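You operate a simulated robot arm through the tools that you are given. There is no shell and no other tool. Be economical: measure what you need, move in short steps, check, and stop when the job is done.

Carry out the task below with a simulated robot arm. There is one attempt and no reset: what you move stays moved.

TASK
Open the grips drawer, fetch the lot tag marked "7" from the inside of the grips drawer and set it on top of the box of fittings, then shut the drawer. Put two of the short film leaves from the middle part of the long bench on the small table. Do these in any order. Set down upright: lot tag.

The check looks at the end state, three seconds after you hand in, the way a careful person would. Anything else that was tipped, shoved, dropped, spilled or broken makes it a failure.

THE ROBOT
A 6-joint arm with a two-finger parallel gripper on a trunk, on a base that drives. Base frame: it is fixed to the floor where the robot stands at the start and does not move with it; the origin is under the middle of the robot, x ahead of it, y to its left, z up. Units: m, degrees, N and s.
Its first joint turns from -166.0 to 166.0 degrees. Places, roughly: box of fittings [1, 1.25, 0.5]; grips drawer [1, 0, 0.7]; short film leaf [-0.5, -1.5, 0.75]; small table [-0.9, 1.3, 0.8]. Payload 3.43 kg.
Tool frame: the origin (TCP) lies between the finger pads and is the grasp point; the fingertips stand 0.034 m ahead of it; z points along the fingers, y is the line along which they close. The gripper opens to 0.128 m. The fingers are 0.024 m wide and 0.012 m thick; the gripper's body (0.048 by 0.13 m) begins 0.096 m behind the TCP.
Orientation is that of the tool frame in the base frame, as a unit quaternion [w, x, y, z]. With the fingers straight down and closing along the base's y, the tool's x points along the base's -x, its y along +y and its z along -z.

THE INTERFACE
- The arm moves only by the tool move_arm. Its argument "rows" is a list that holds one entry, the list of rows, each a list of 6 numbers: the shift along the tool's x, y, z in m, then the turn, a rotation vector about the tool's x, y, z in degrees. In form: [[[dx, dy, dz, ax, ay, az], ...]]. A call has 1 to 12 rows; each row is the pose to reach, as a shift and turn from the pose commanded when the call began, along the tool's axes at that moment. "jaw" is the finger opening in m, from 0 to 0.128, set as the call begins (left out, the last holds). Each row takes 0.2 s and may step no farther than 0.05 m and 8.6 degrees from the row before; otherwise, or with a gripper value out of range, the whole call is refused. A pose out of reach is approached as far as the arm can. The call stops where the force on the tool passes 40 N (or 10 N more than at its start, if that is more) or the arm is blocked; 0.2 s more then pass. The fingers move at their own pace (about 0.153 m/s each) and stop on an object; they squeeze with about 44 N. The grip force told is the motor's: it shows also when the fingers shut on nothing. Time passes only in rows, and 0.2 s behind the last, so rows that repeat a pose let the fingers close. It gives the time, the measured TCP pose, the force on the tool (base axes), the opening and the grip force at its end, in the units of the frame above (readings bear some noise), with the torque about the TCP (base axes, N m) and any sound that the robot's microphone picked up, and new pictures: "pictures" is both (left out), scene, wrist or none.
- Cameras (640 x 400 px; columns grow to the right, rows downward): "scene" is now at [0.1501, 0.2767, 1.1985]; the picture's right is [0.70, -0.71, 0.00], its down [-0.39, -0.38, -0.84] and it looks along [0.60, 0.58, -0.55] (base axes); focal length 214 px, centre (320, 200). "wrist" rides on the gripper at [0.076, -0.011, -0.16] in the tool frame; the picture's right is [0.15, 0.99, 0.00], its down [-0.88, 0.13, -0.46] and it looks along [-0.45, 0.07, 0.89] (tool axes); focal length 234 px, centre (320, 200). There is no depth. A picture from a camera that has moved, and an enlarged one, comes with that camera's place and axes in the base frame and with its lens. The place of the scene camera against the robot may be out by one fixed shift of up to 0.012 m in any direction.
- drive_base(legs): drives the robot by 1 to 6 legs, each [ahead, left, turn to the left] in m, m and degrees, along the robot's own axes; the way and the turn of a leg run together, so that a leg with both is an arc; at most 1.5 m and 180 degrees a leg. The arm and the cameras ride along, it lands a little off, and it stops where it bumps. It gives what a move gives, and a new picture of the scene camera.
- turn_head(pan, tilt): turns the head with the scene camera to pan (to the left, within 143 degrees either way) and tilt (down, from -29 to 69), counted from straight ahead of the robot. It gives what a move gives, and a new picture of the scene camera.
- inspect(camera, box): a new picture of the part [left, top, right, bottom] of that camera's present view, enlarged. It takes no simulated time.
- job_done(): hands the job in; it is judged then, once.

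Work in short steps. Places have to be worked out from the pictures, the camera data and where the tool is seen: move nearer, look again, correct. Check each grasp and each placing, and mend what went wrong. You have 165 turns and 260 pictures in all, those below and enlarged ones among them. Open the gripper and draw the arm clear of the work before you hand the job in, unless the task says otherwise; then end with one line.

The tools are called after ">>>" by a JSON object that holds its "op" and its "data". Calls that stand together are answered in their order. move_arm: Moves the arm, as the interface text tells. Its arguments: {"type":"object","properties":{"rows":{"type":"array","items":{"type":"array","items":{"type":"array","items":{"type":"number"}}}},"jaw":{"type":"number"},"pictures":{"type":"string","enum":["both","scene","wrist","none"]}},"required":["rows"]} The other tools are called the same way: drive_base (legs) drives the base; turn_head (pan, tilt) turns the head that bears the scene camera; inspect (camera, box) takes an enlarged picture of a part of a camera's view; job_done () hands the job in.

At the start:

```text
clock: 0.0
ee_pos: [0.5809, 0.3602, 1.0705]
orientation: [0.0, 0.0, 1.0, 0.001]
wrist_force: [0.0, 0.1, -0.1]
moment: [0.0, -0.03, 0.02]
finger_gap: 0.1281
grip_force: 0.1
robot x, y, heading: [-0.0003, 0.0034, -0.3]
head pan, tilt: [44.4, 33.3]
```

scene: 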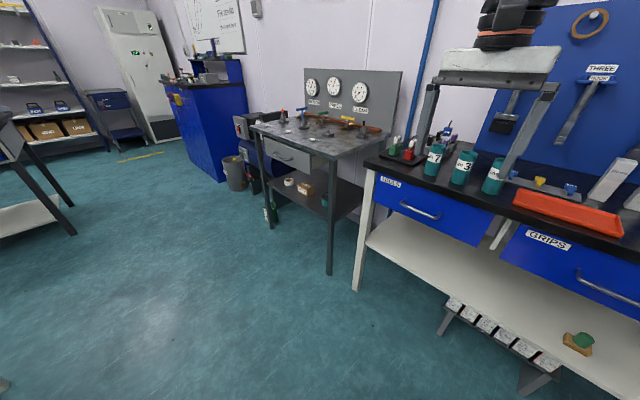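
wrist: 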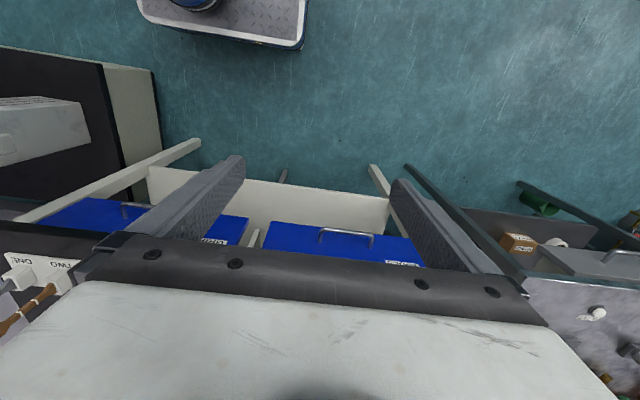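

The picture shows a bench with a GRIPS drawer ahead. I look around with the head first to locate everything.

>>> {"op": "turn_head", "data": {"pan": 0, "tilt": 35}}

>>> {"op": "turn_head", "data": {"pan": -110, "tilt": 30}}

>>> {"op": "turn_head", "data": {"pan": 125, "tilt": 30}}

>>> {"op": "turn_head", "data": {"pan": 70, "tilt": 30}}

```text
clock: 1.1
ee_pos: [0.5817, 0.3589, 1.071]
orientation: [0.0, 0.0, 1.0, 0.001]
wrist_force: [0.1, -0.1, 0.0]
moment: [0.02, -0.02, 0.01]
finger_gap: 0.128
grip_force: 0.0
robot x, y, heading: [0.002, -0.0018, 0.2]
head pan, tilt: [0.0, 35.0]
camera scene: at [0.1746, 0.2146, 1.1959], right [0.0, -1.0, 0.0], down [-0.57, 0.0, -0.82], along [0.82, 0.0, -0.57], focal length 214 px, centre (320, 200)
```

scene: 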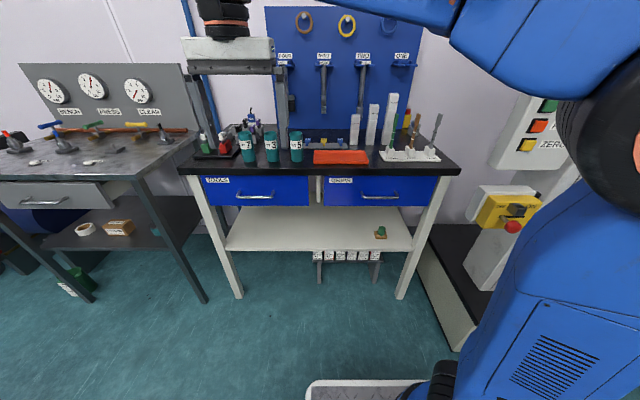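

```text
clock: 3.0
ee_pos: [0.5797, 0.3592, 1.0695]
orientation: [0.0, 0.0, 1.0, -0.001]
wrist_force: [1.1, 0.1, -0.9]
moment: [-0.03, 0.0, 0.04]
finger_gap: 0.1282
grip_force: 0.2
robot x, y, heading: [-0.0014, 0.0033, -0.1]
head pan, tilt: [-110.0, 30.0]
camera scene: at [0.0556, 0.1295, 1.2037], right [-0.94, 0.34, 0.0], down [0.17, 0.47, -0.87], along [-0.3, -0.81, -0.5], focal length 214 px, centre (320, 200)
```

scene: 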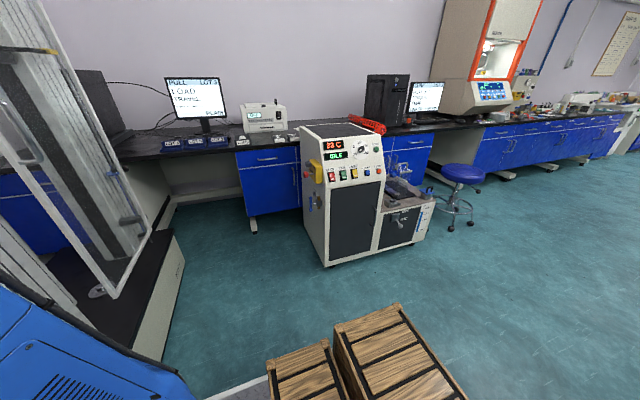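

```text
clock: 6.3
ee_pos: [0.5804, 0.36, 1.0698]
orientation: [0.0, 0.0, 1.0, 0.0]
wrist_force: [0.6, 0.1, -0.1]
moment: [0.01, -0.01, 0.02]
finger_gap: 0.1279
grip_force: 0.0
robot x, y, heading: [-0.0004, 0.0041, 0.2]
head pan, tilt: [125.0, 30.0]
camera scene: at [0.0347, 0.2886, 1.2037], right [0.82, 0.57, 0.0], down [0.29, -0.41, -0.87], along [-0.5, 0.71, -0.5], focal length 214 px, centre (320, 200)
```

scene: 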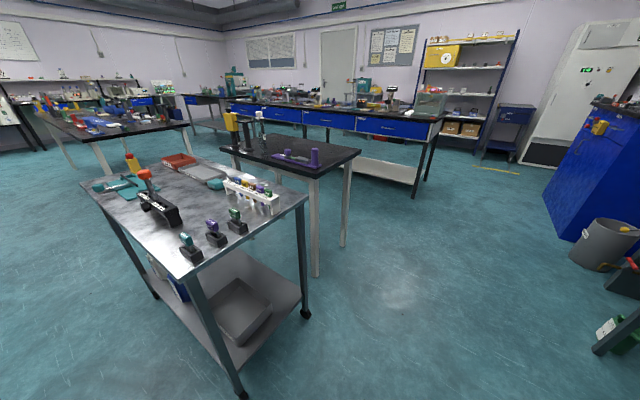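

```text
clock: 7.6
ee_pos: [0.5805, 0.3602, 1.0698]
orientation: [0.001, 0.0, 1.0, 0.0]
wrist_force: [0.1, 0.0, -0.5]
moment: [0.0, 0.01, -0.03]
finger_gap: 0.1281
grip_force: 0.0
robot x, y, heading: [-0.0038, -0.0011, -0.1]
head pan, tilt: [70.0, 30.0]
camera scene: at [0.1174, 0.2995, 1.2037], right [0.94, -0.34, 0.0], down [-0.17, -0.47, -0.87], along [0.3, 0.81, -0.5], focal length 214 px, centre (320, 200)
```

scene: 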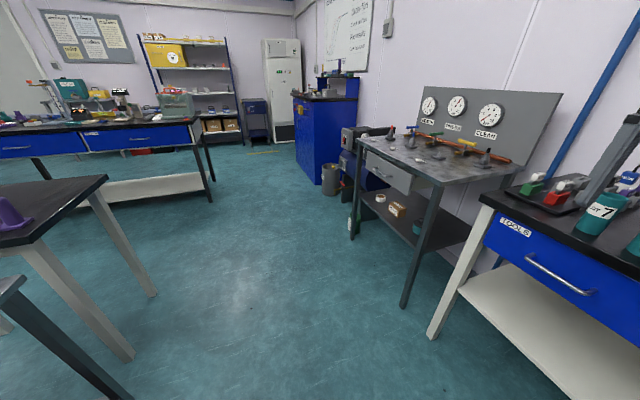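

Small table is the black one behind the metal cart; box of fittings is on the lower shelf of the gauge table. I look at the long bench more closely.

>>> {"op": "turn_head", "data": {"pan": -110, "tilt": 25}}

>>> {"op": "inspect", "data": {"camera": "scene", "box": [220, 80, 480, 240]}}

>>> {"op": "inspect", "data": {"camera": "scene", "box": [440, 80, 640, 220]}}

```text
clock: 10.3
ee_pos: [0.5797, 0.3598, 1.0706]
orientation: [0.0, 0.0, 1.0, 0.0]
wrist_force: [-0.2, 0.1, -0.3]
moment: [0.02, 0.03, 0.0]
finger_gap: 0.1279
grip_force: 0.1
robot x, y, heading: [0.0018, 0.003, -0.0]
head pan, tilt: [-110.0, 25.0]
camera scene: at [0.055, 0.1279, 1.2117], right [-0.94, 0.34, 0.0], down [0.14, 0.4, -0.91], along [-0.31, -0.85, -0.42], focal length 214 px, centre (320, 200)
```

scene: 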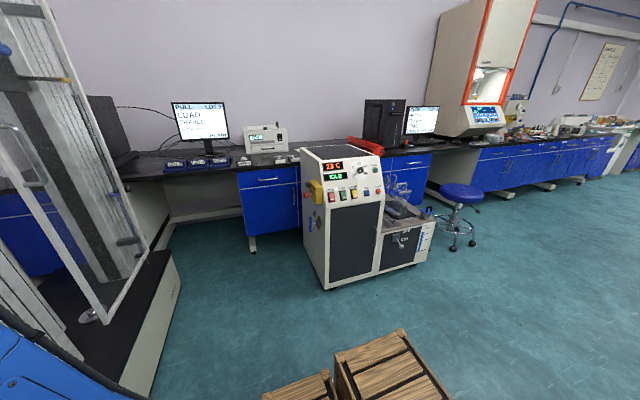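

```text
2.46 times, centred on (350, 160) of scene
camera zoom: at [0.055, 0.1279, 1.2117], right [-0.94, 0.34, 0.0], down [0.14, 0.4, -0.91], along [-0.31, -0.85, -0.42], focal length 528 px, centre (246, 298)
```

zoom: 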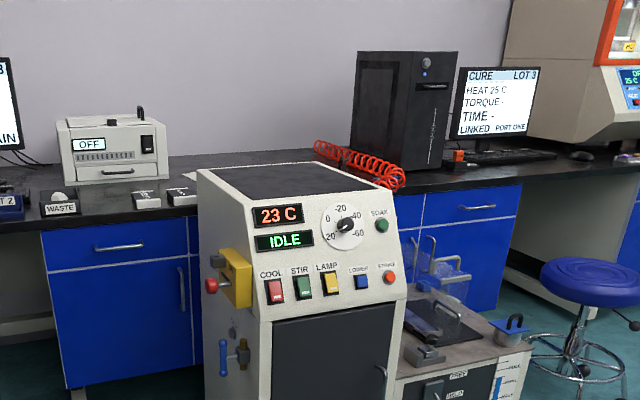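

```text
2.86 times, centred on (540, 150) of scene
camera zoom: at [0.055, 0.1279, 1.2117], right [-0.94, 0.34, 0.0], down [0.14, 0.4, -0.91], along [-0.31, -0.85, -0.42], focal length 613 px, centre (-309, 343)
```

zoom: 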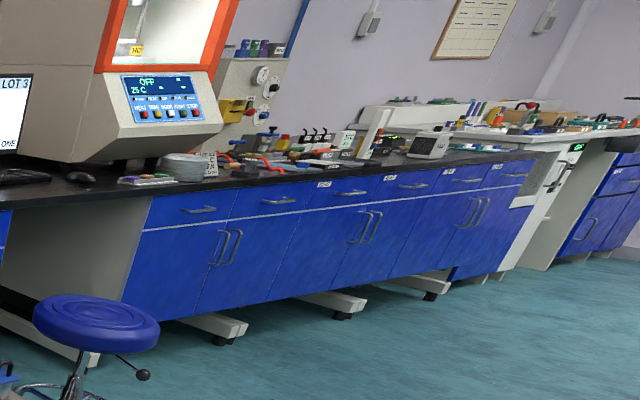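

I look ahead at the GRIPS drawer in detail before approaching.

>>> {"op": "turn_head", "data": {"pan": 0, "tilt": 35}}

>>> {"op": "inspect", "data": {"camera": "scene", "box": [300, 130, 460, 230]}}

>>> {"op": "inspect", "data": {"camera": "wrist", "box": [160, 150, 440, 330]}}

```text
clock: 12.1
ee_pos: [0.5802, 0.3596, 1.0699]
orientation: [0.0, 0.0, 1.0, 0.0]
wrist_force: [0.1, -0.4, 0.4]
moment: [0.01, 0.0, 0.0]
finger_gap: 0.1282
grip_force: 0.2
robot x, y, heading: [0.0015, 0.0, -0.1]
head pan, tilt: [0.0, 35.0]
camera scene: at [0.1746, 0.2145, 1.1959], right [0.0, -1.0, 0.0], down [-0.57, 0.0, -0.82], along [0.82, 0.0, -0.57], focal length 214 px, centre (320, 200)
```

scene: 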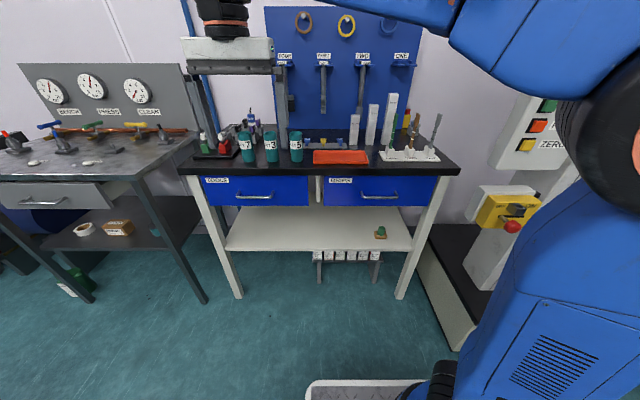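

```text
4.00 times, centred on (380, 180) of scene
camera zoom: at [0.1746, 0.2145, 1.1959], right [0.0, -1.0, 0.0], down [-0.57, 0.0, -0.82], along [0.82, 0.0, -0.57], focal length 858 px, centre (80, 280)
```

zoom: 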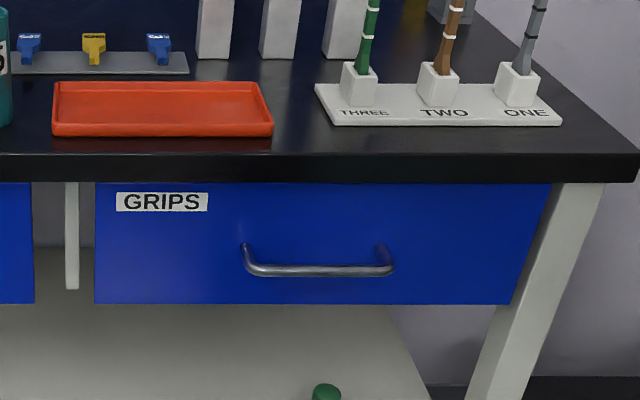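

```text
2.22 times, centred on (300, 240) of wrist
camera zoom: at [0.5049, 0.3487, 1.2302], right [-0.15, 0.99, 0.0], down [0.88, 0.13, 0.46], along [0.45, 0.07, -0.89], focal length 520 px, centre (364, 111)
```

zoom: 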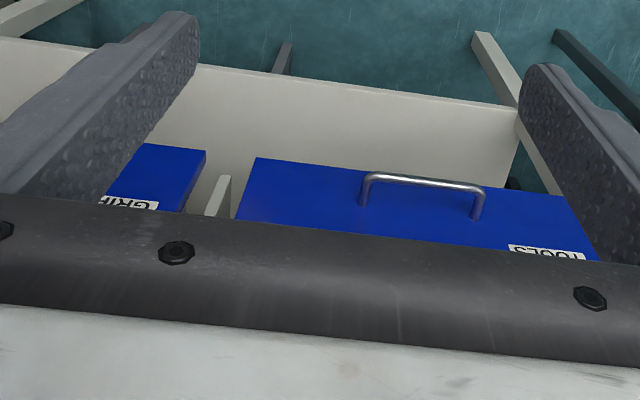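

The handle bar triangulates to about (0.815, 0.0, 0.766). I'll roll the tool 90° so that, after pitching, it points ahead with the fingers closing vertically.

>>> {"op": "move_arm", "data": {"rows": [[[0, 0, 0, 0, 0, 8.2], [0, -0.01, 0, 0, 0, 16.4], [0, -0.03, 0, 0, 0, 24.6], [0, -0.05, 0, 0, 0, 32.8], [0, -0.07, 0, 0, 0, 41], [0, -0.09, 0, 0, 0, 49.2], [0, -0.11, 0, 0, 0, 57.4], [0, -0.13, 0, 0, 0, 65.6], [0, -0.15, 0, 0, 0, 73.8], [0, -0.17, 0, 0, 0, 82], [0, -0.19, 0, 0, 0, 90]]], "jaw": 0.06, "pictures": "none"}}

```text
clock: 14.5
ee_pos: [0.5799, 0.168, 1.0701]
orientation: [0.001, 0.708, 0.706, 0.0]
wrist_force: [-0.8, 0.2, -0.8]
moment: [0.0, 0.04, 0.01]
finger_gap: 0.0599
grip_force: 0.0
robot x, y, heading: [-0.0022, 0.0019, 0.0]
head pan, tilt: [0.0, 35.0]
```

Rolled. Now pitch the tool to horizontal while moving toward y=0 and lower, staying in front of the bench.

>>> {"op": "move_arm", "data": {"rows": [[[-0.015, -0.005, 0.01, -8.2, 0, 0], [-0.03, -0.01, 0.03, -16.4, 0, 0], [-0.045, -0.015, 0.05, -24.6, 0, 0], [-0.06, -0.02, 0.07, -32.8, 0, 0], [-0.075, -0.025, 0.09, -41, 0, 0], [-0.09, -0.03, 0.11, -49.2, 0, 0], [-0.105, -0.03, 0.13, -57.4, 0, 0], [-0.12, -0.03, 0.15, -65.6, 0, 0], [-0.135, -0.03, 0.17, -73.8, 0, 0], [-0.15, -0.03, 0.19, -82, 0, 0], [-0.168, -0.03, 0.21, -90, 0, 0]]]}}

```text
clock: 16.9
ee_pos: [0.5554, -0.0304, 0.988]
orientation: [0.465, 0.478, 0.536, 0.518]
wrist_force: [2.5, -4.7, -0.5]
moment: [0.02, -0.03, 0.52]
finger_gap: 0.0599
grip_force: 0.1
out of reach, approached as far as the arm can: row 8, 9, 10, 11
robot x, y, heading: [-0.0029, 0.0028, -0.1]
head pan, tilt: [0.0, 35.0]
camera scene: at [0.1745, 0.2145, 1.196], right [0.0, -1.0, 0.0], down [-0.57, 0.0, -0.82], along [0.82, 0.0, -0.57], focal length 214 px, centre (320, 200)
camera wrist: at [0.3869, 0.0265, 0.9819], right [0.01, 0.15, 0.99], down [-0.35, -0.92, 0.15], along [0.94, -0.35, 0.04], focal length 234 px, centre (320, 200)
```

scene: 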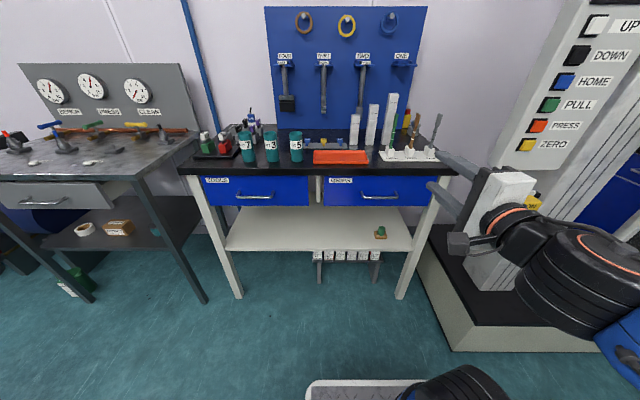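
wrist: 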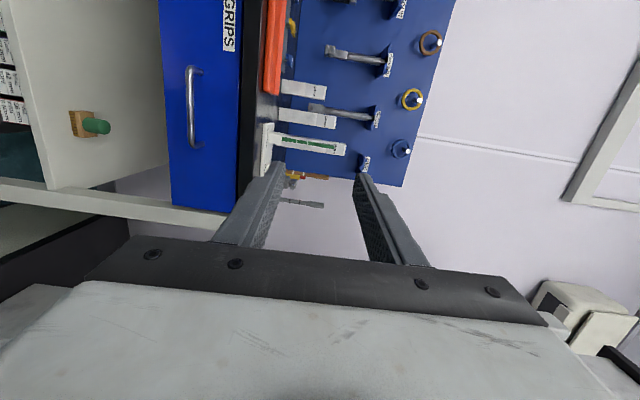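

Too close for a horizontal tool. I want to back up the base; first I check what is behind.

>>> {"op": "turn_head", "data": {"pan": 143, "tilt": 60}}

>>> {"op": "turn_head", "data": {"pan": -140, "tilt": 50}}

```text
clock: 19.2
ee_pos: [0.552, -0.0299, 0.9884]
orientation: [0.463, 0.477, 0.538, 0.519]
wrist_force: [0.3, -0.8, -0.2]
moment: [0.03, -0.04, -0.02]
finger_gap: 0.0598
grip_force: 0.1
robot x, y, heading: [-0.0023, -0.0, -0.1]
head pan, tilt: [143.0, 60.0]
camera scene: at [0.0332, 0.2545, 1.1617], right [0.6, 0.8, 0.0], down [0.69, -0.52, -0.5], along [-0.4, 0.3, -0.87], focal length 214 px, centre (320, 200)
```

scene: 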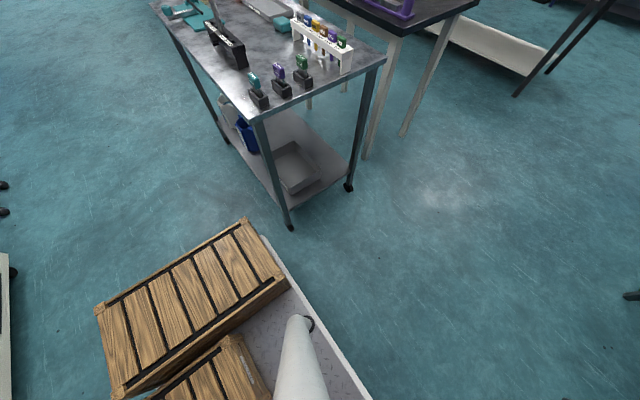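

```text
clock: 23.1
ee_pos: [0.5526, -0.0301, 0.9887]
orientation: [0.463, 0.477, 0.538, 0.519]
wrist_force: [0.2, 0.2, 0.2]
moment: [-0.02, 0.0, -0.02]
finger_gap: 0.06
grip_force: 0.1
robot x, y, heading: [-0.0006, 0.0012, 0.0]
head pan, tilt: [-140.0, 50.0]
camera scene: at [0.0275, 0.1649, 1.1742], right [-0.64, 0.77, 0.0], down [0.59, 0.49, -0.64], along [-0.49, -0.41, -0.77], focal length 214 px, centre (320, 200)
```

scene: 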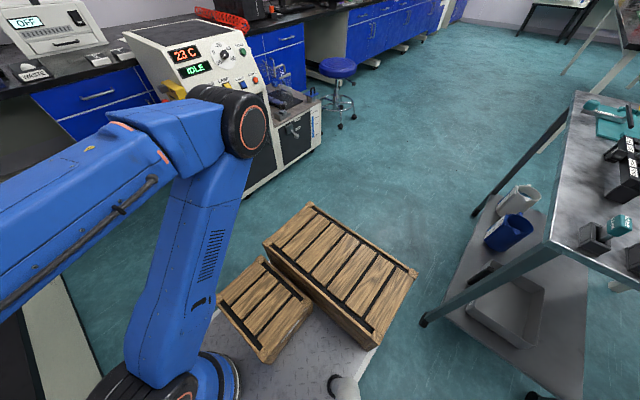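

Crates ride on the robot's own base; behind is clear with margin to the cart. I back up 0.22 m.

>>> {"op": "turn_head", "data": {"pan": 0, "tilt": 35}}

>>> {"op": "drive_base", "data": {"legs": [[-0.22, 0, 0]]}}

```text
clock: 25.3
ee_pos: [0.5555, -0.0301, 0.9878]
orientation: [0.463, 0.476, 0.538, 0.519]
wrist_force: [0.2, -0.7, -0.3]
moment: [0.0, -0.04, -0.01]
finger_gap: 0.0599
grip_force: 0.1
robot x, y, heading: [-0.0025, 0.0002, -0.2]
head pan, tilt: [0.0, 35.0]
camera scene: at [0.1745, 0.2144, 1.1959], right [0.0, -1.0, 0.0], down [-0.57, 0.0, -0.82], along [0.82, 0.0, -0.57], focal length 214 px, centre (320, 200)
```

scene: 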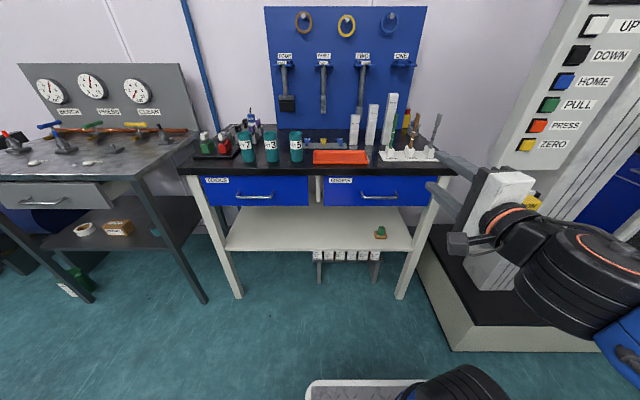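

```text
clock: 27.0
ee_pos: [0.3367, -0.0569, 0.9884]
orientation: [0.487, 0.502, 0.514, 0.496]
wrist_force: [-0.5, 0.8, 0.1]
moment: [0.03, 0.0, -0.03]
finger_gap: 0.06
grip_force: 0.1
robot x, y, heading: [-0.2173, -0.0, 0.1]
head pan, tilt: [0.0, 35.0]
camera scene: at [-0.0449, 0.2144, 1.1959], right [0.0, -1.0, 0.0], down [-0.57, 0.0, -0.82], along [0.82, 0.0, -0.57], focal length 214 px, centre (320, 200)
```

scene: 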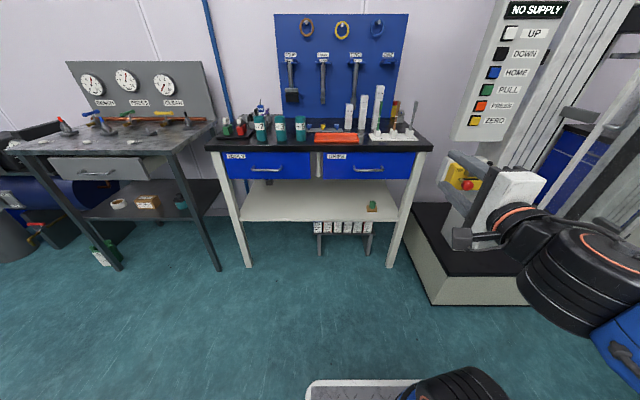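

I zoom in to refine the handle location from this farther place.

>>> {"op": "inspect", "data": {"camera": "scene", "box": [300, 110, 460, 210]}}

```text
4.00 times, centred on (380, 160) of scene
camera zoom: at [-0.0449, 0.2144, 1.1959], right [0.0, -1.0, 0.0], down [-0.57, 0.0, -0.82], along [0.82, 0.0, -0.57], focal length 858 px, centre (80, 360)
```

zoom: 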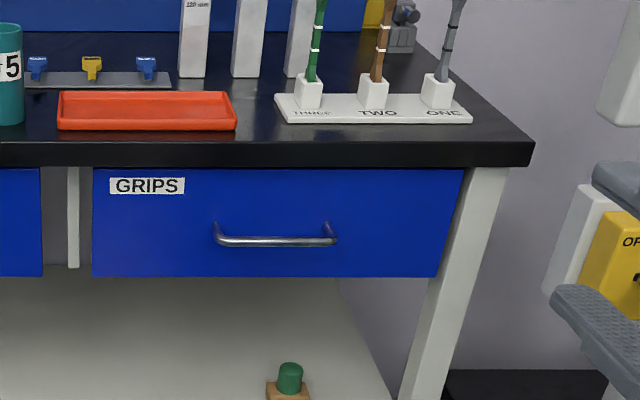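

Refined handle estimate ≈(0.82, -0.003, 0.76). I move the horizontal gripper forward and down to a pre-grasp.

>>> {"op": "move_arm", "data": {"rows": [[[0.005, -0.023, 0.035, 0, 0, 0], [0.01, -0.046, 0.07, 0, 0, 0], [0.015, -0.069, 0.105, 0, 0, 0], [0.02, -0.092, 0.14, 0, 0, 0], [0.025, -0.115, 0.175, 0, 0, 0], [0.03, -0.138, 0.21, 0, 0, 0], [0.035, -0.161, 0.245, 0, 0, 0], [0.04, -0.184, 0.28, 0, 0, 0], [0.045, -0.207, 0.315, 0, 0, 0], [0.05, -0.228, 0.35, 0, 0, 0]]]}}

```text
clock: 29.2
ee_pos: [0.3501, -0.0612, 0.985]
orientation: [0.486, 0.502, 0.517, 0.495]
wrist_force: [-0.7, 0.3, 0.0]
moment: [0.03, -0.01, -0.03]
finger_gap: 0.06
grip_force: 0.0
out of reach, approached as far as the arm can: row 1, 2, 3, 4, 5, 6, 7, 8, 9, 10
robot x, y, heading: [-0.2171, -0.001, 0.0]
head pan, tilt: [0.0, 35.0]
camera scene: at [-0.0449, 0.2144, 1.1959], right [0.0, -1.0, 0.0], down [-0.57, 0.0, -0.82], along [0.82, 0.0, -0.57], focal length 214 px, centre (320, 200)
camera wrist: at [0.1874, 0.0099, 0.9806], right [0.03, 0.15, 0.99], down [-0.43, -0.89, 0.15], along [0.9, -0.43, 0.04], focal length 234 px, centre (320, 200)
```

scene: 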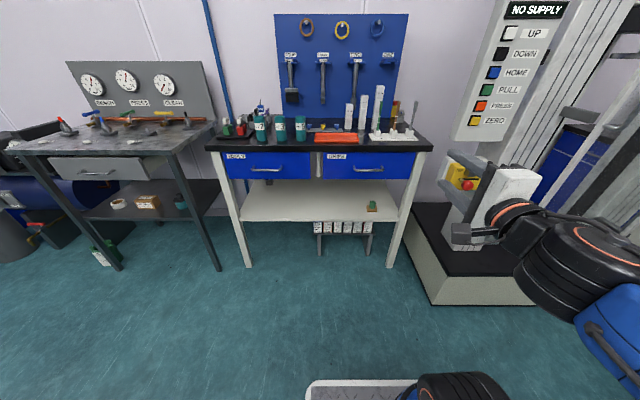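
wrist: 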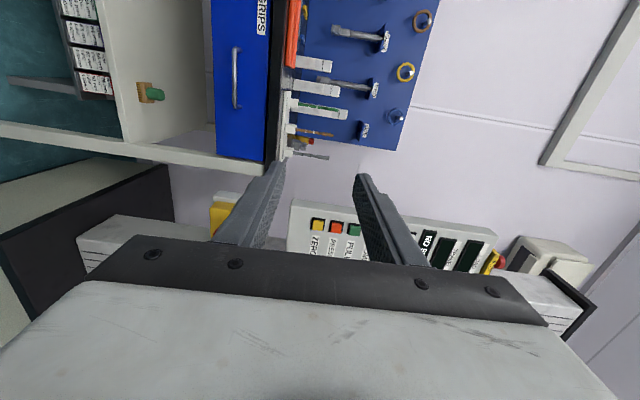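

The arm is stuck in this configuration. I undo part of the pitch (to ~45° down) while moving forward.

>>> {"op": "move_arm", "data": {"rows": [[[0, 0, 0.02, 8, 0, 0], [0, 0, 0.04, 16, 0, 0], [0, 0, 0.07, 24, 0, 0], [0, 0, 0.1, 32, 0, 0], [0, 0, 0.13, 40, 0, 0], [0, 0, 0.16, 45, 0, 0], [0, 0, 0.19, 45, 0, 0], [0, 0, 0.22, 45, 0, 0], [0, 0, 0.25, 45, 0, 0], [0, 0, 0.28, 45, 0, 0], [0, 0, 0.3, 45, 0, 0]]]}}

```text
clock: 31.6
ee_pos: [0.6476, -0.0553, 0.9795]
orientation: [0.258, 0.65, 0.665, 0.261]
wrist_force: [-1.4, -0.6, 0.8]
moment: [-0.01, 0.03, 0.0]
finger_gap: 0.0604
grip_force: 0.1
out of reach, approached as far as the arm can: row 1
robot x, y, heading: [-0.2192, -0.0007, -0.3]
head pan, tilt: [0.0, 35.0]
camera scene: at [-0.045, 0.2144, 1.196], right [0.0, -1.0, 0.0], down [-0.57, 0.0, -0.82], along [0.82, 0.0, -0.57], focal length 214 px, centre (320, 200)
camera wrist: at [0.5293, 0.0187, 1.0879], right [0.72, 0.16, 0.68], down [-0.2, -0.88, 0.42], along [0.67, -0.44, -0.6], focal length 234 px, centre (320, 200)
```

scene: 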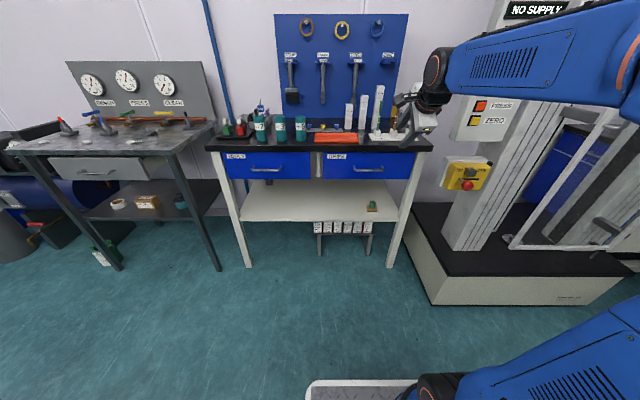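
wrist: 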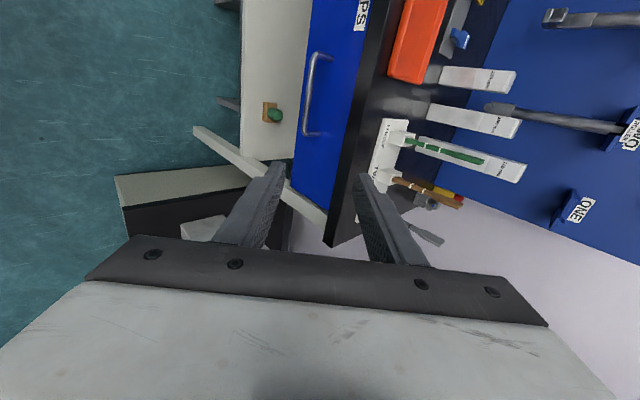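

Works at 45°. The handle from this view is again (0.836, -0.003, 0.76). I flatten the pitch by 22° and lower toward a pre-grasp.

>>> {"op": "move_arm", "data": {"rows": [[[0.01, -0.014, 0.028, -4.4, 0, 0], [0.02, -0.028, 0.056, -8.8, 0, 0], [0.03, -0.042, 0.084, -13.2, 0, 0], [0.04, -0.056, 0.112, -17.6, 0, 0], [0.05, -0.07, 0.14, -22, 0, 0]]]}}

```text
clock: 32.8
ee_pos: [0.681, 0.0065, 0.8493]
orientation: [0.327, 0.588, 0.634, 0.381]
wrist_force: [-0.5, -0.9, -0.4]
moment: [0.01, 0.01, -0.01]
finger_gap: 0.0599
grip_force: 0.0
out of reach, approached as far as the arm can: row 4, 5
robot x, y, heading: [-0.2223, 0.003, 0.0]
head pan, tilt: [0.0, 35.0]
camera scene: at [-0.045, 0.2144, 1.1959], right [0.0, -1.0, 0.0], down [-0.57, 0.0, -0.82], along [0.82, 0.0, -0.57], focal length 214 px, centre (320, 200)
camera wrist: at [0.5311, 0.0664, 0.9212], right [0.48, 0.16, 0.86], down [-0.25, -0.92, 0.31], along [0.84, -0.36, -0.4], focal length 234 px, centre (320, 200)
```

scene: 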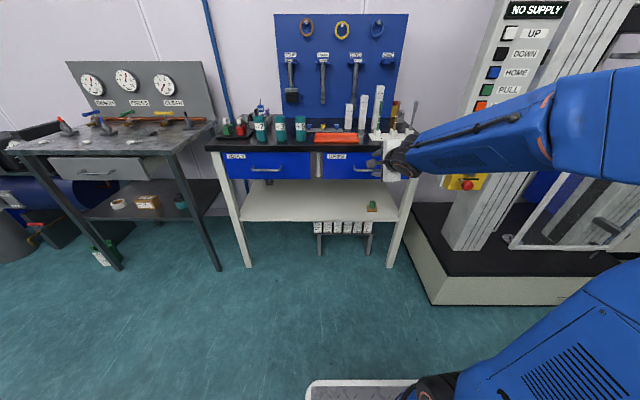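
wrist: 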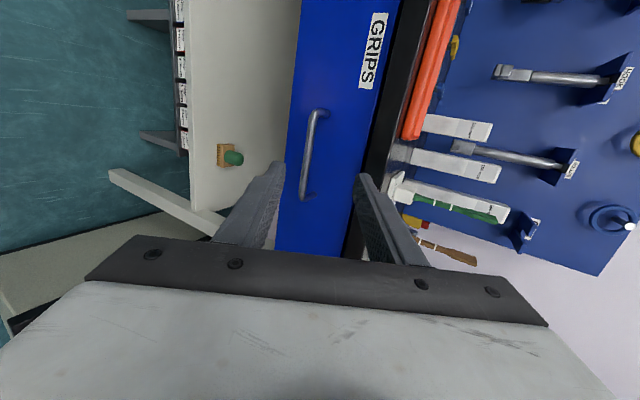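

Tool is ~30° below horizontal, fine for the bar. New ray gives the bar at ≈(0.83, 0, 0.755). I advance part-way with jaws at 0.05.

>>> {"op": "move_arm", "data": {"rows": [[[-0.008, -0.003, 0.035, 0, 0, 0], [-0.016, -0.006, 0.07, 0, 0, 0], [-0.022, -0.007, 0.1, 0, 0, 0]]], "jaw": 0.05, "pictures": "wrist"}}

```text
clock: 33.6
ee_pos: [0.7805, -0.0247, 0.7808]
orientation: [0.379, 0.588, 0.603, 0.384]
wrist_force: [0.0, -0.1, -0.3]
moment: [0.01, 0.03, -0.03]
finger_gap: 0.0498
grip_force: 0.2
out of reach, approached as far as the arm can: row 1
robot x, y, heading: [-0.2177, 0.0013, 0.2]
head pan, tilt: [0.0, 35.0]
camera wrist: at [0.6291, 0.048, 0.8372], right [0.41, 0.16, 0.9], down [-0.34, -0.89, 0.31], along [0.85, -0.43, -0.31], focal length 234 px, centre (320, 200)
```

wrist: 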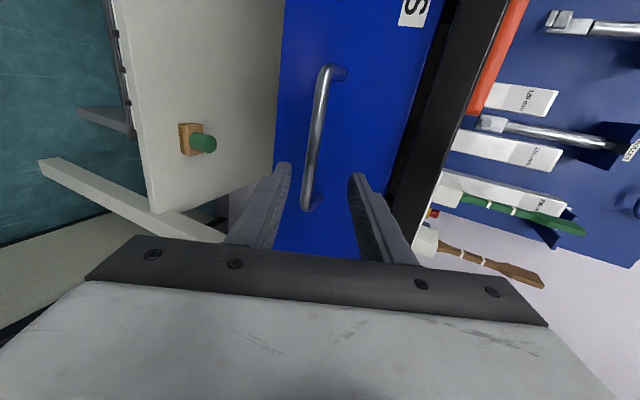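

Pitch is now 25°. Bar lies ~0.05 ahead; I shift left 0.027 and advance 0.043, then close.

>>> {"op": "move_arm", "data": {"rows": [[[0.015, -0.002, 0.015, 0, 0, 0], [0.027, -0.003, 0.03, 0, 0, 0], [0.027, -0.003, 0.043, 0, 0, 0]]], "pictures": "wrist"}}

```text
clock: 34.4
ee_pos: [0.8178, 0.0037, 0.7594]
orientation: [0.377, 0.589, 0.603, 0.383]
wrist_force: [0.0, -0.3, 0.1]
moment: [0.0, 0.01, -0.02]
finger_gap: 0.0502
grip_force: 0.0
robot x, y, heading: [-0.2175, -0.0023, -0.1]
head pan, tilt: [0.0, 35.0]
camera wrist: at [0.6665, 0.0759, 0.8165], right [0.41, 0.16, 0.9], down [-0.34, -0.89, 0.31], along [0.84, -0.43, -0.31], focal length 234 px, centre (320, 200)
```

wrist: 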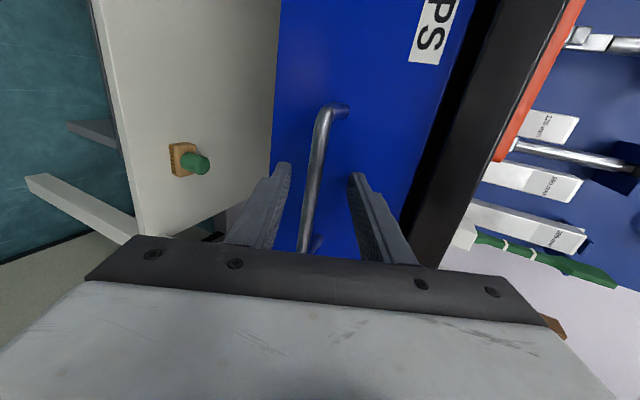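

The bar is between the fingers. Close.

>>> {"op": "move_arm", "data": {"rows": [[[0, 0, 0, 0, 0, 0], [0, 0, 0, 0, 0, 0]]], "jaw": 0.0, "pictures": "wrist"}}

```text
clock: 35.1
ee_pos: [0.8156, 0.0036, 0.7548]
orientation: [0.374, 0.591, 0.604, 0.382]
wrist_force: [-1.4, 1.3, -1.9]
moment: [0.83, 0.04, -0.27]
finger_gap: 0.0118
grip_force: 45.3
robot x, y, heading: [-0.2166, -0.0025, 0.1]
head pan, tilt: [0.0, 35.0]
stopped in row 2: the force on the tool passed its limit (the readings are from after the stop); the commanded pose is now the measured one
camera wrist: at [0.6649, 0.0759, 0.813], right [0.42, 0.16, 0.89], down [-0.34, -0.89, 0.31], along [0.84, -0.43, -0.32], focal length 234 px, centre (320, 200)
```

wrist: 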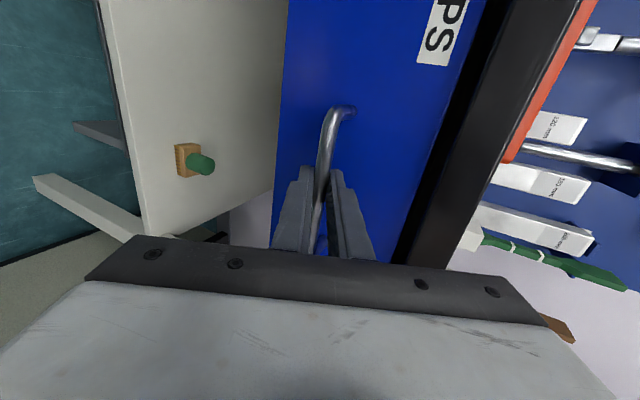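

Handle gripped (gap 0.012). I pull the drawer by backing the base 0.1 m at first.

>>> {"op": "drive_base", "data": {"legs": [[-0.1, 0, 0]]}}

```text
clock: 36.2
ee_pos: [0.7159, 0.0036, 0.7551]
orientation: [0.375, 0.591, 0.605, 0.381]
wrist_force: [1.6, 3.3, -6.1]
moment: [0.88, 0.08, -0.29]
finger_gap: 0.0115
grip_force: 45.4
robot x, y, heading: [-0.3224, -0.0016, -0.1]
head pan, tilt: [0.0, 35.0]
camera scene: at [-0.1442, 0.2145, 1.1959], right [0.0, -1.0, 0.0], down [-0.57, 0.0, -0.82], along [0.82, 0.0, -0.57], focal length 214 px, centre (320, 200)
```

scene: 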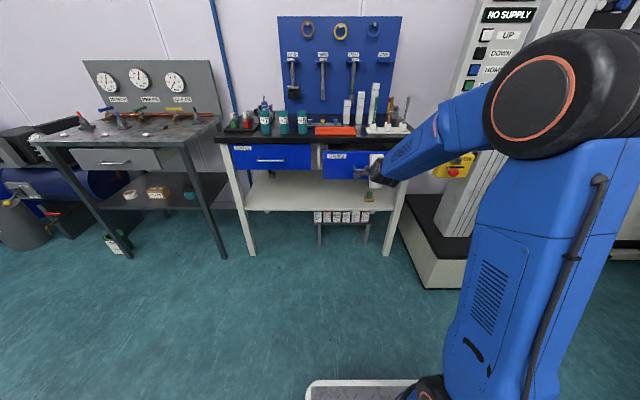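

The drawer comes out smoothly. Pull another 0.13 m.

>>> {"op": "drive_base", "data": {"legs": [[-0.13, 0, 0]]}}

>>> {"op": "inspect", "data": {"camera": "scene", "box": [280, 110, 440, 210]}}

```text
clock: 37.5
ee_pos: [0.5856, 0.0045, 0.7542]
orientation: [0.375, 0.59, 0.605, 0.381]
wrist_force: [2.0, 18.5, -2.4]
moment: [1.09, -0.03, 0.05]
finger_gap: 0.0116
grip_force: 44.9
robot x, y, heading: [-0.4511, 0.0014, 0.2]
head pan, tilt: [0.0, 35.0]
camera scene: at [-0.2747, 0.215, 1.1958], right [0.0, -1.0, 0.0], down [-0.57, 0.0, -0.82], along [0.82, 0.0, -0.57], focal length 214 px, centre (320, 200)
```

scene: 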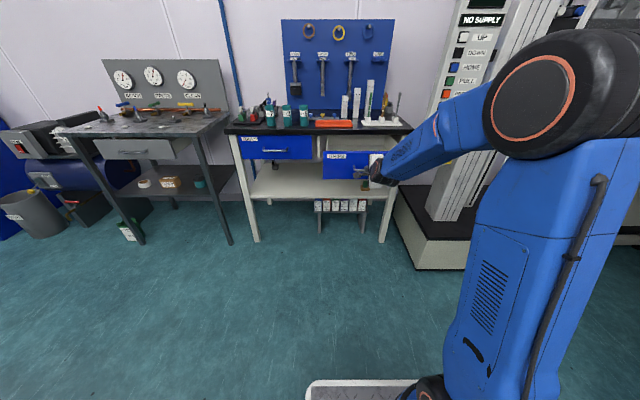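

```text
4.00 times, centred on (360, 160) of scene
camera zoom: at [-0.2747, 0.215, 1.1958], right [0.0, -1.0, 0.0], down [-0.57, 0.0, -0.82], along [0.82, 0.0, -0.57], focal length 858 px, centre (160, 360)
```

zoom: 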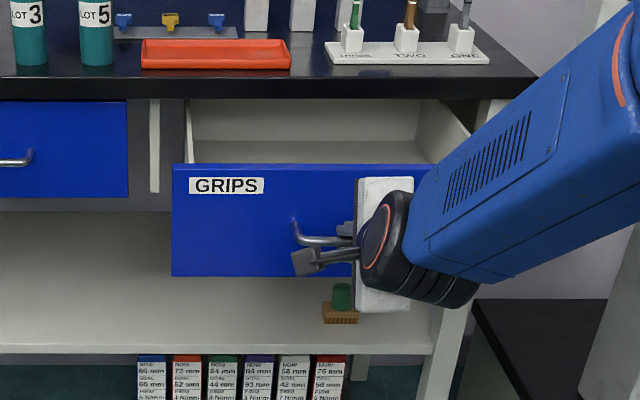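

Drawer is open about 0.23 m. Release the handle and retract along the tool axis.

>>> {"op": "move_arm", "data": {"rows": [[[0, 0, 0, 0, 0, 0], [0, 0, 0, 0, 0, 0], [0, 0, -0.03, 0, 0, 0], [0, 0, -0.06, 0, 0, 0]]], "jaw": 0.05, "pictures": "wrist"}}

```text
clock: 38.5
ee_pos: [0.5303, 0.003, 0.7801]
orientation: [0.374, 0.59, 0.605, 0.381]
wrist_force: [0.3, 0.2, -0.9]
moment: [0.01, 0.0, 0.01]
finger_gap: 0.0502
grip_force: 0.1
robot x, y, heading: [-0.4492, 0.0017, -0.1]
head pan, tilt: [0.0, 35.0]
camera wrist: at [0.3804, 0.0758, 0.8379], right [0.42, 0.16, 0.89], down [-0.34, -0.89, 0.32], along [0.84, -0.43, -0.32], focal length 234 px, centre (320, 200)
```

wrist: 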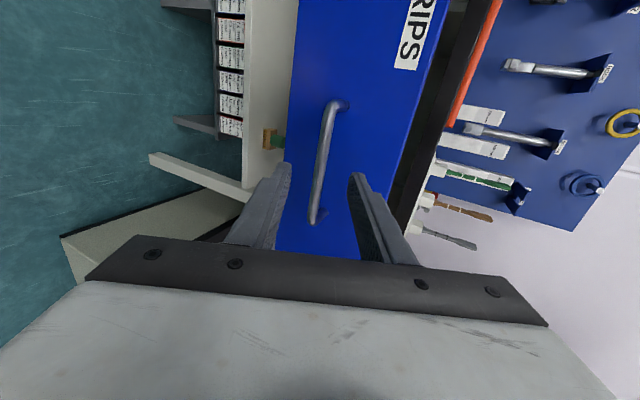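

Raise 0.24 m while pitching the tool to straight down, to look into the drawer.

>>> {"op": "move_arm", "data": {"rows": [[[0, 0.036, -0.017, 0, 0, 0], [0, 0.073, -0.034, 6, 0, 0], [0, 0.109, -0.05, 14, 0, 0], [0, 0.145, -0.067, 22, 0, 0], [0, 0.182, -0.084, 30, 0, 0], [0, 0.218, -0.1, 38, 0, 0], [0, 0.218, -0.1, 46, 0, 0], [0, 0.218, -0.1, 54, 0, 0], [0, 0.218, -0.1, 60, 0, 0], [0, 0.218, -0.1, 65, 0, 0]]], "pictures": "wrist"}}

>>> {"op": "drive_base", "data": {"legs": [[0.2, 0, 0]]}}

>>> {"op": "inspect", "data": {"camera": "scene", "box": [280, 130, 480, 255]}}

>>> {"op": "inspect", "data": {"camera": "wrist", "box": [0, 0, 640, 400]}}

```text
clock: 40.7
ee_pos: [0.5358, 0.0154, 1.0321]
orientation: [0.127, 0.696, 0.705, -0.057]
wrist_force: [0.1, -0.1, -1.1]
moment: [-0.01, 0.03, 0.01]
finger_gap: 0.0501
grip_force: 0.0
out of reach, approached as far as the arm can: row 2, 4, 5, 6, 7, 8, 9, 10
robot x, y, heading: [-0.4514, 0.0003, 0.2]
head pan, tilt: [0.0, 35.0]
camera wrist: at [0.5101, 0.1305, 1.1644], right [0.98, 0.17, 0.06], down [0.08, -0.73, 0.68], along [0.16, -0.66, -0.73], focal length 234 px, centre (320, 200)
```

wrist: 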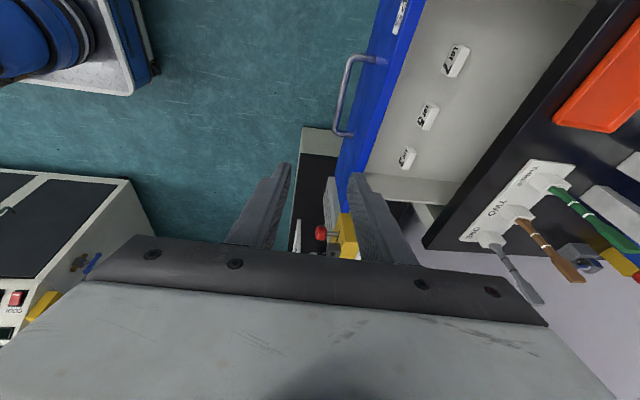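

```text
clock: 42.3
ee_pos: [0.7392, 0.0184, 1.0324]
orientation: [0.128, 0.695, 0.706, -0.057]
wrist_force: [-0.2, 0.2, 0.5]
moment: [-0.01, -0.02, 0.02]
finger_gap: 0.05
grip_force: 0.1
robot x, y, heading: [-0.2468, 0.0012, -0.1]
head pan, tilt: [0.0, 35.0]
camera scene: at [-0.0728, 0.2151, 1.1959], right [0.0, -1.0, 0.0], down [-0.57, 0.0, -0.82], along [0.82, 0.0, -0.57], focal length 214 px, centre (320, 200)
```

scene: 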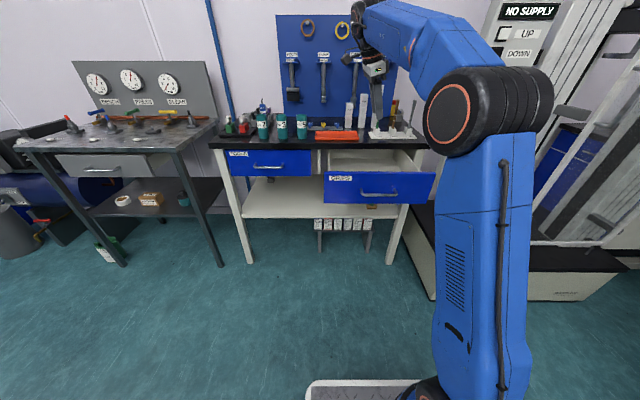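

```text
3.20 times, centred on (380, 192) of scene
camera zoom: at [-0.0728, 0.2151, 1.1959], right [0.0, -1.0, 0.0], down [-0.57, 0.0, -0.82], along [0.82, 0.0, -0.57], focal length 686 px, centre (128, 224)
```

zoom: 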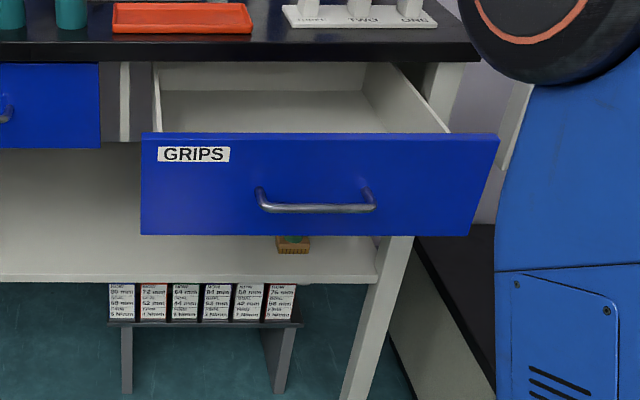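

```text
1.00 times, centred on (320, 200) of wrist
camera zoom: at [0.712, 0.1329, 1.1646], right [0.98, 0.17, 0.06], down [0.08, -0.73, 0.68], along [0.16, -0.66, -0.73], focal length 234 px, centre (320, 200)
```

zoom: 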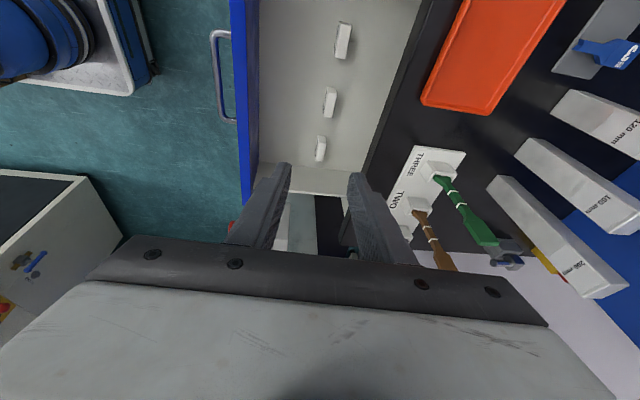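

Three tags stand in the drawer; "LOT 7" appears to be the one furthest left (≈(0.78, 0.08)). Before choosing the grasp, I study the tag and the box of fittings, since its shelf may limit the approach.

>>> {"op": "inspect", "data": {"camera": "wrist", "box": [260, 0, 420, 180]}}

>>> {"op": "turn_head", "data": {"pan": 50, "tilt": 35}}

>>> {"op": "inspect", "data": {"camera": "scene", "box": [240, 70, 440, 200]}}

```text
2.22 times, centred on (340, 90) of wrist
camera zoom: at [0.712, 0.1329, 1.1646], right [0.98, 0.17, 0.06], down [0.08, -0.73, 0.68], along [0.16, -0.66, -0.73], focal length 520 px, centre (276, 444)
```

zoom: 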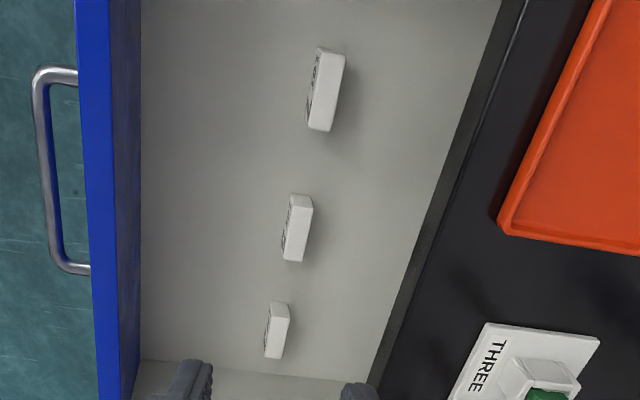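

```text
clock: 43.5
ee_pos: [0.7397, 0.0188, 1.0313]
orientation: [0.127, 0.695, 0.705, -0.057]
wrist_force: [0.0, -0.3, 0.4]
moment: [-0.02, 0.0, 0.01]
finger_gap: 0.0501
grip_force: 0.0
robot x, y, heading: [-0.2487, -0.0002, 0.0]
head pan, tilt: [50.0, 35.0]
camera scene: at [-0.1043, 0.2825, 1.1959], right [0.77, -0.64, 0.0], down [-0.37, -0.44, -0.82], along [0.53, 0.63, -0.57], focal length 214 px, centre (320, 200)
```

scene: 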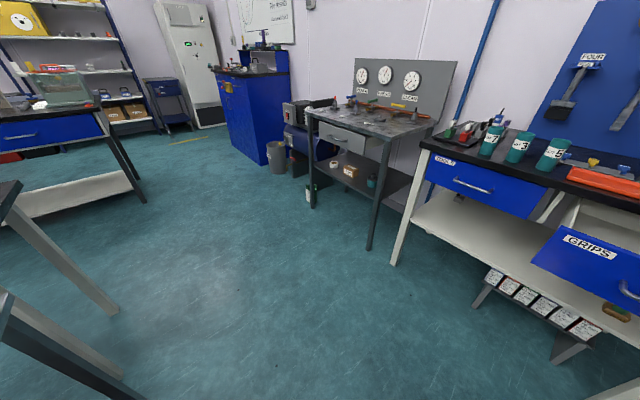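

```text
3.08 times, centred on (340, 135) of scene
camera zoom: at [-0.1043, 0.2825, 1.1959], right [0.77, -0.64, 0.0], down [-0.37, -0.44, -0.82], along [0.53, 0.63, -0.57], focal length 660 px, centre (258, 400)
```

zoom: 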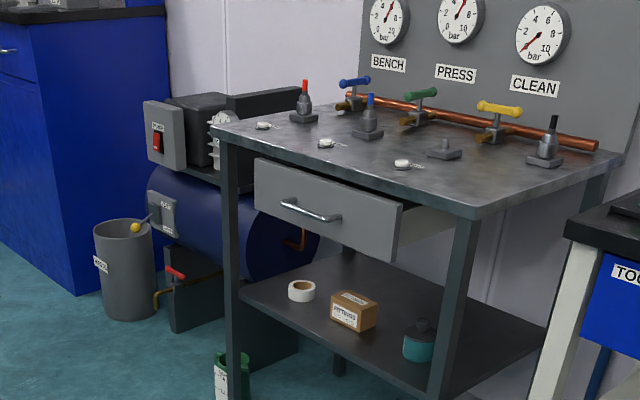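

The box sits ~0.12 m behind the shelf's front edge under a table drawer, so it needs a near-horizontal approach; the tag must be picked from above first, then regrasped. I turn the tool to straight-down with fingers closing along y, pulling back a bit.

>>> {"op": "move_arm", "data": {"rows": [[[0.005, -0.007, -0.002, -0.66, 1.48, -8.05], [0.011, -0.014, -0.004, -1.33, 2.96, -16.1], [0.016, -0.021, -0.006, -1.99, 4.45, -24.1], [0.021, -0.028, -0.009, -2.65, 5.93, -32.2], [0.026, -0.035, -0.011, -3.3, 7.4, -40.2], [0.032, -0.043, -0.013, -3.98, 8.9, -48.3], [0.037, -0.05, -0.015, -4.65, 10.4, -56.3], [0.042, -0.057, -0.017, -5.3, 11.9, -64.4], [0.047, -0.064, -0.019, -5.97, 13.3, -72.4], [0.053, -0.071, -0.021, -6.6, 14.8, -80.5], [0.058, -0.078, -0.0235, -7.3, 16.3, -88.5]]], "jaw": 0.08, "pictures": "none"}}

```text
clock: 45.9
ee_pos: [0.665, 0.0804, 1.0482]
orientation: [0.041, 0.014, 0.991, -0.13]
wrist_force: [-0.4, 0.2, -0.5]
moment: [-0.02, 0.0, 0.0]
finger_gap: 0.0801
grip_force: 0.1
out of reach, approached as far as the arm can: row 2, 3, 4, 5, 6, 7, 8, 9, 10, 11
robot x, y, heading: [-0.2491, 0.0019, -0.1]
head pan, tilt: [50.0, 35.0]
```

Drive forward 0.12 m so the tag lies within comfortable reach; then correct the tilt.

>>> {"op": "drive_base", "data": {"legs": [[0.12, 0, 0]]}}

```text
clock: 47.1
ee_pos: [0.7849, 0.0829, 1.0474]
orientation: [0.041, 0.015, 0.99, -0.131]
wrist_force: [0.2, -0.3, 0.3]
moment: [0.01, -0.01, 0.02]
finger_gap: 0.0802
grip_force: 0.0
robot x, y, heading: [-0.1278, 0.001, -0.2]
head pan, tilt: [50.0, 35.0]
camera scene: at [0.0159, 0.2829, 1.1959], right [0.77, -0.64, 0.0], down [-0.37, -0.44, -0.82], along [0.52, 0.63, -0.57], focal length 214 px, centre (320, 200)
```

scene: 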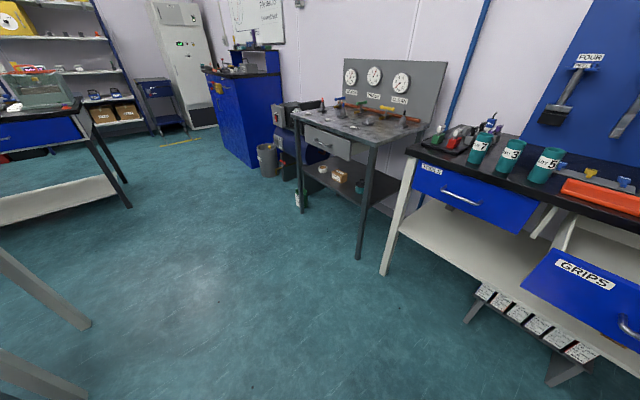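

Straighten the tool and lower to z≈0.95 above the drawer, behind the bench edge.

>>> {"op": "move_arm", "data": {"rows": [[[0.023, 0.008, 0.02, -3, 1, -0.5], [0.046, 0.015, 0.05, -7, 2.2, -0.8], [0.068, 0.023, 0.075, -11, 3.5, -1.2], [0.068, 0.023, 0.091, -15, 4.7, -1.7]]], "pictures": "wrist"}}

>>> {"op": "inspect", "data": {"camera": "wrist", "box": [200, 120, 440, 300]}}

```text
clock: 48.1
ee_pos: [0.7255, 0.0813, 0.9451]
orientation: [0.053, 0.0, 0.99, -0.13]
wrist_force: [1.0, -0.1, 0.8]
moment: [0.03, 0.03, -0.06]
finger_gap: 0.0801
grip_force: 0.0
out of reach, approached as far as the arm can: row 1, 2, 3, 4
robot x, y, heading: [-0.129, -0.0024, 0.0]
head pan, tilt: [50.0, 35.0]
camera wrist: at [0.6334, 0.1105, 1.0939], right [-0.13, 0.95, -0.27], down [0.83, 0.26, 0.5], along [0.54, -0.16, -0.83], focal length 234 px, centre (320, 200)
```

wrist: 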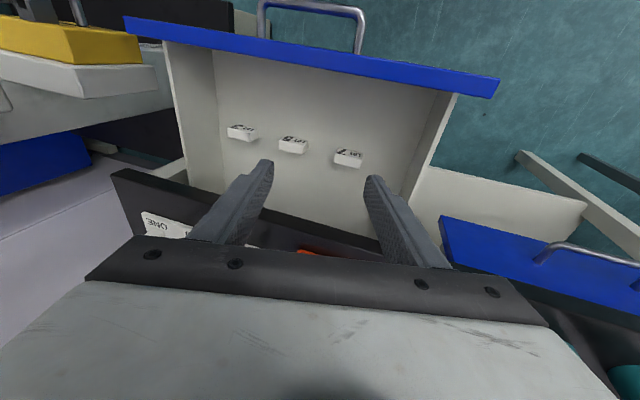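

```text
2.22 times, centred on (320, 210) of wrist
camera zoom: at [0.6334, 0.1105, 1.0939], right [-0.13, 0.95, -0.27], down [0.83, 0.26, 0.5], along [0.54, -0.16, -0.83], focal length 520 px, centre (320, 178)
```

zoom: 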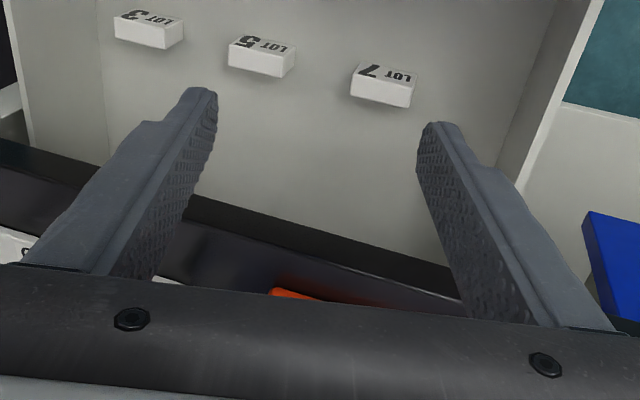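

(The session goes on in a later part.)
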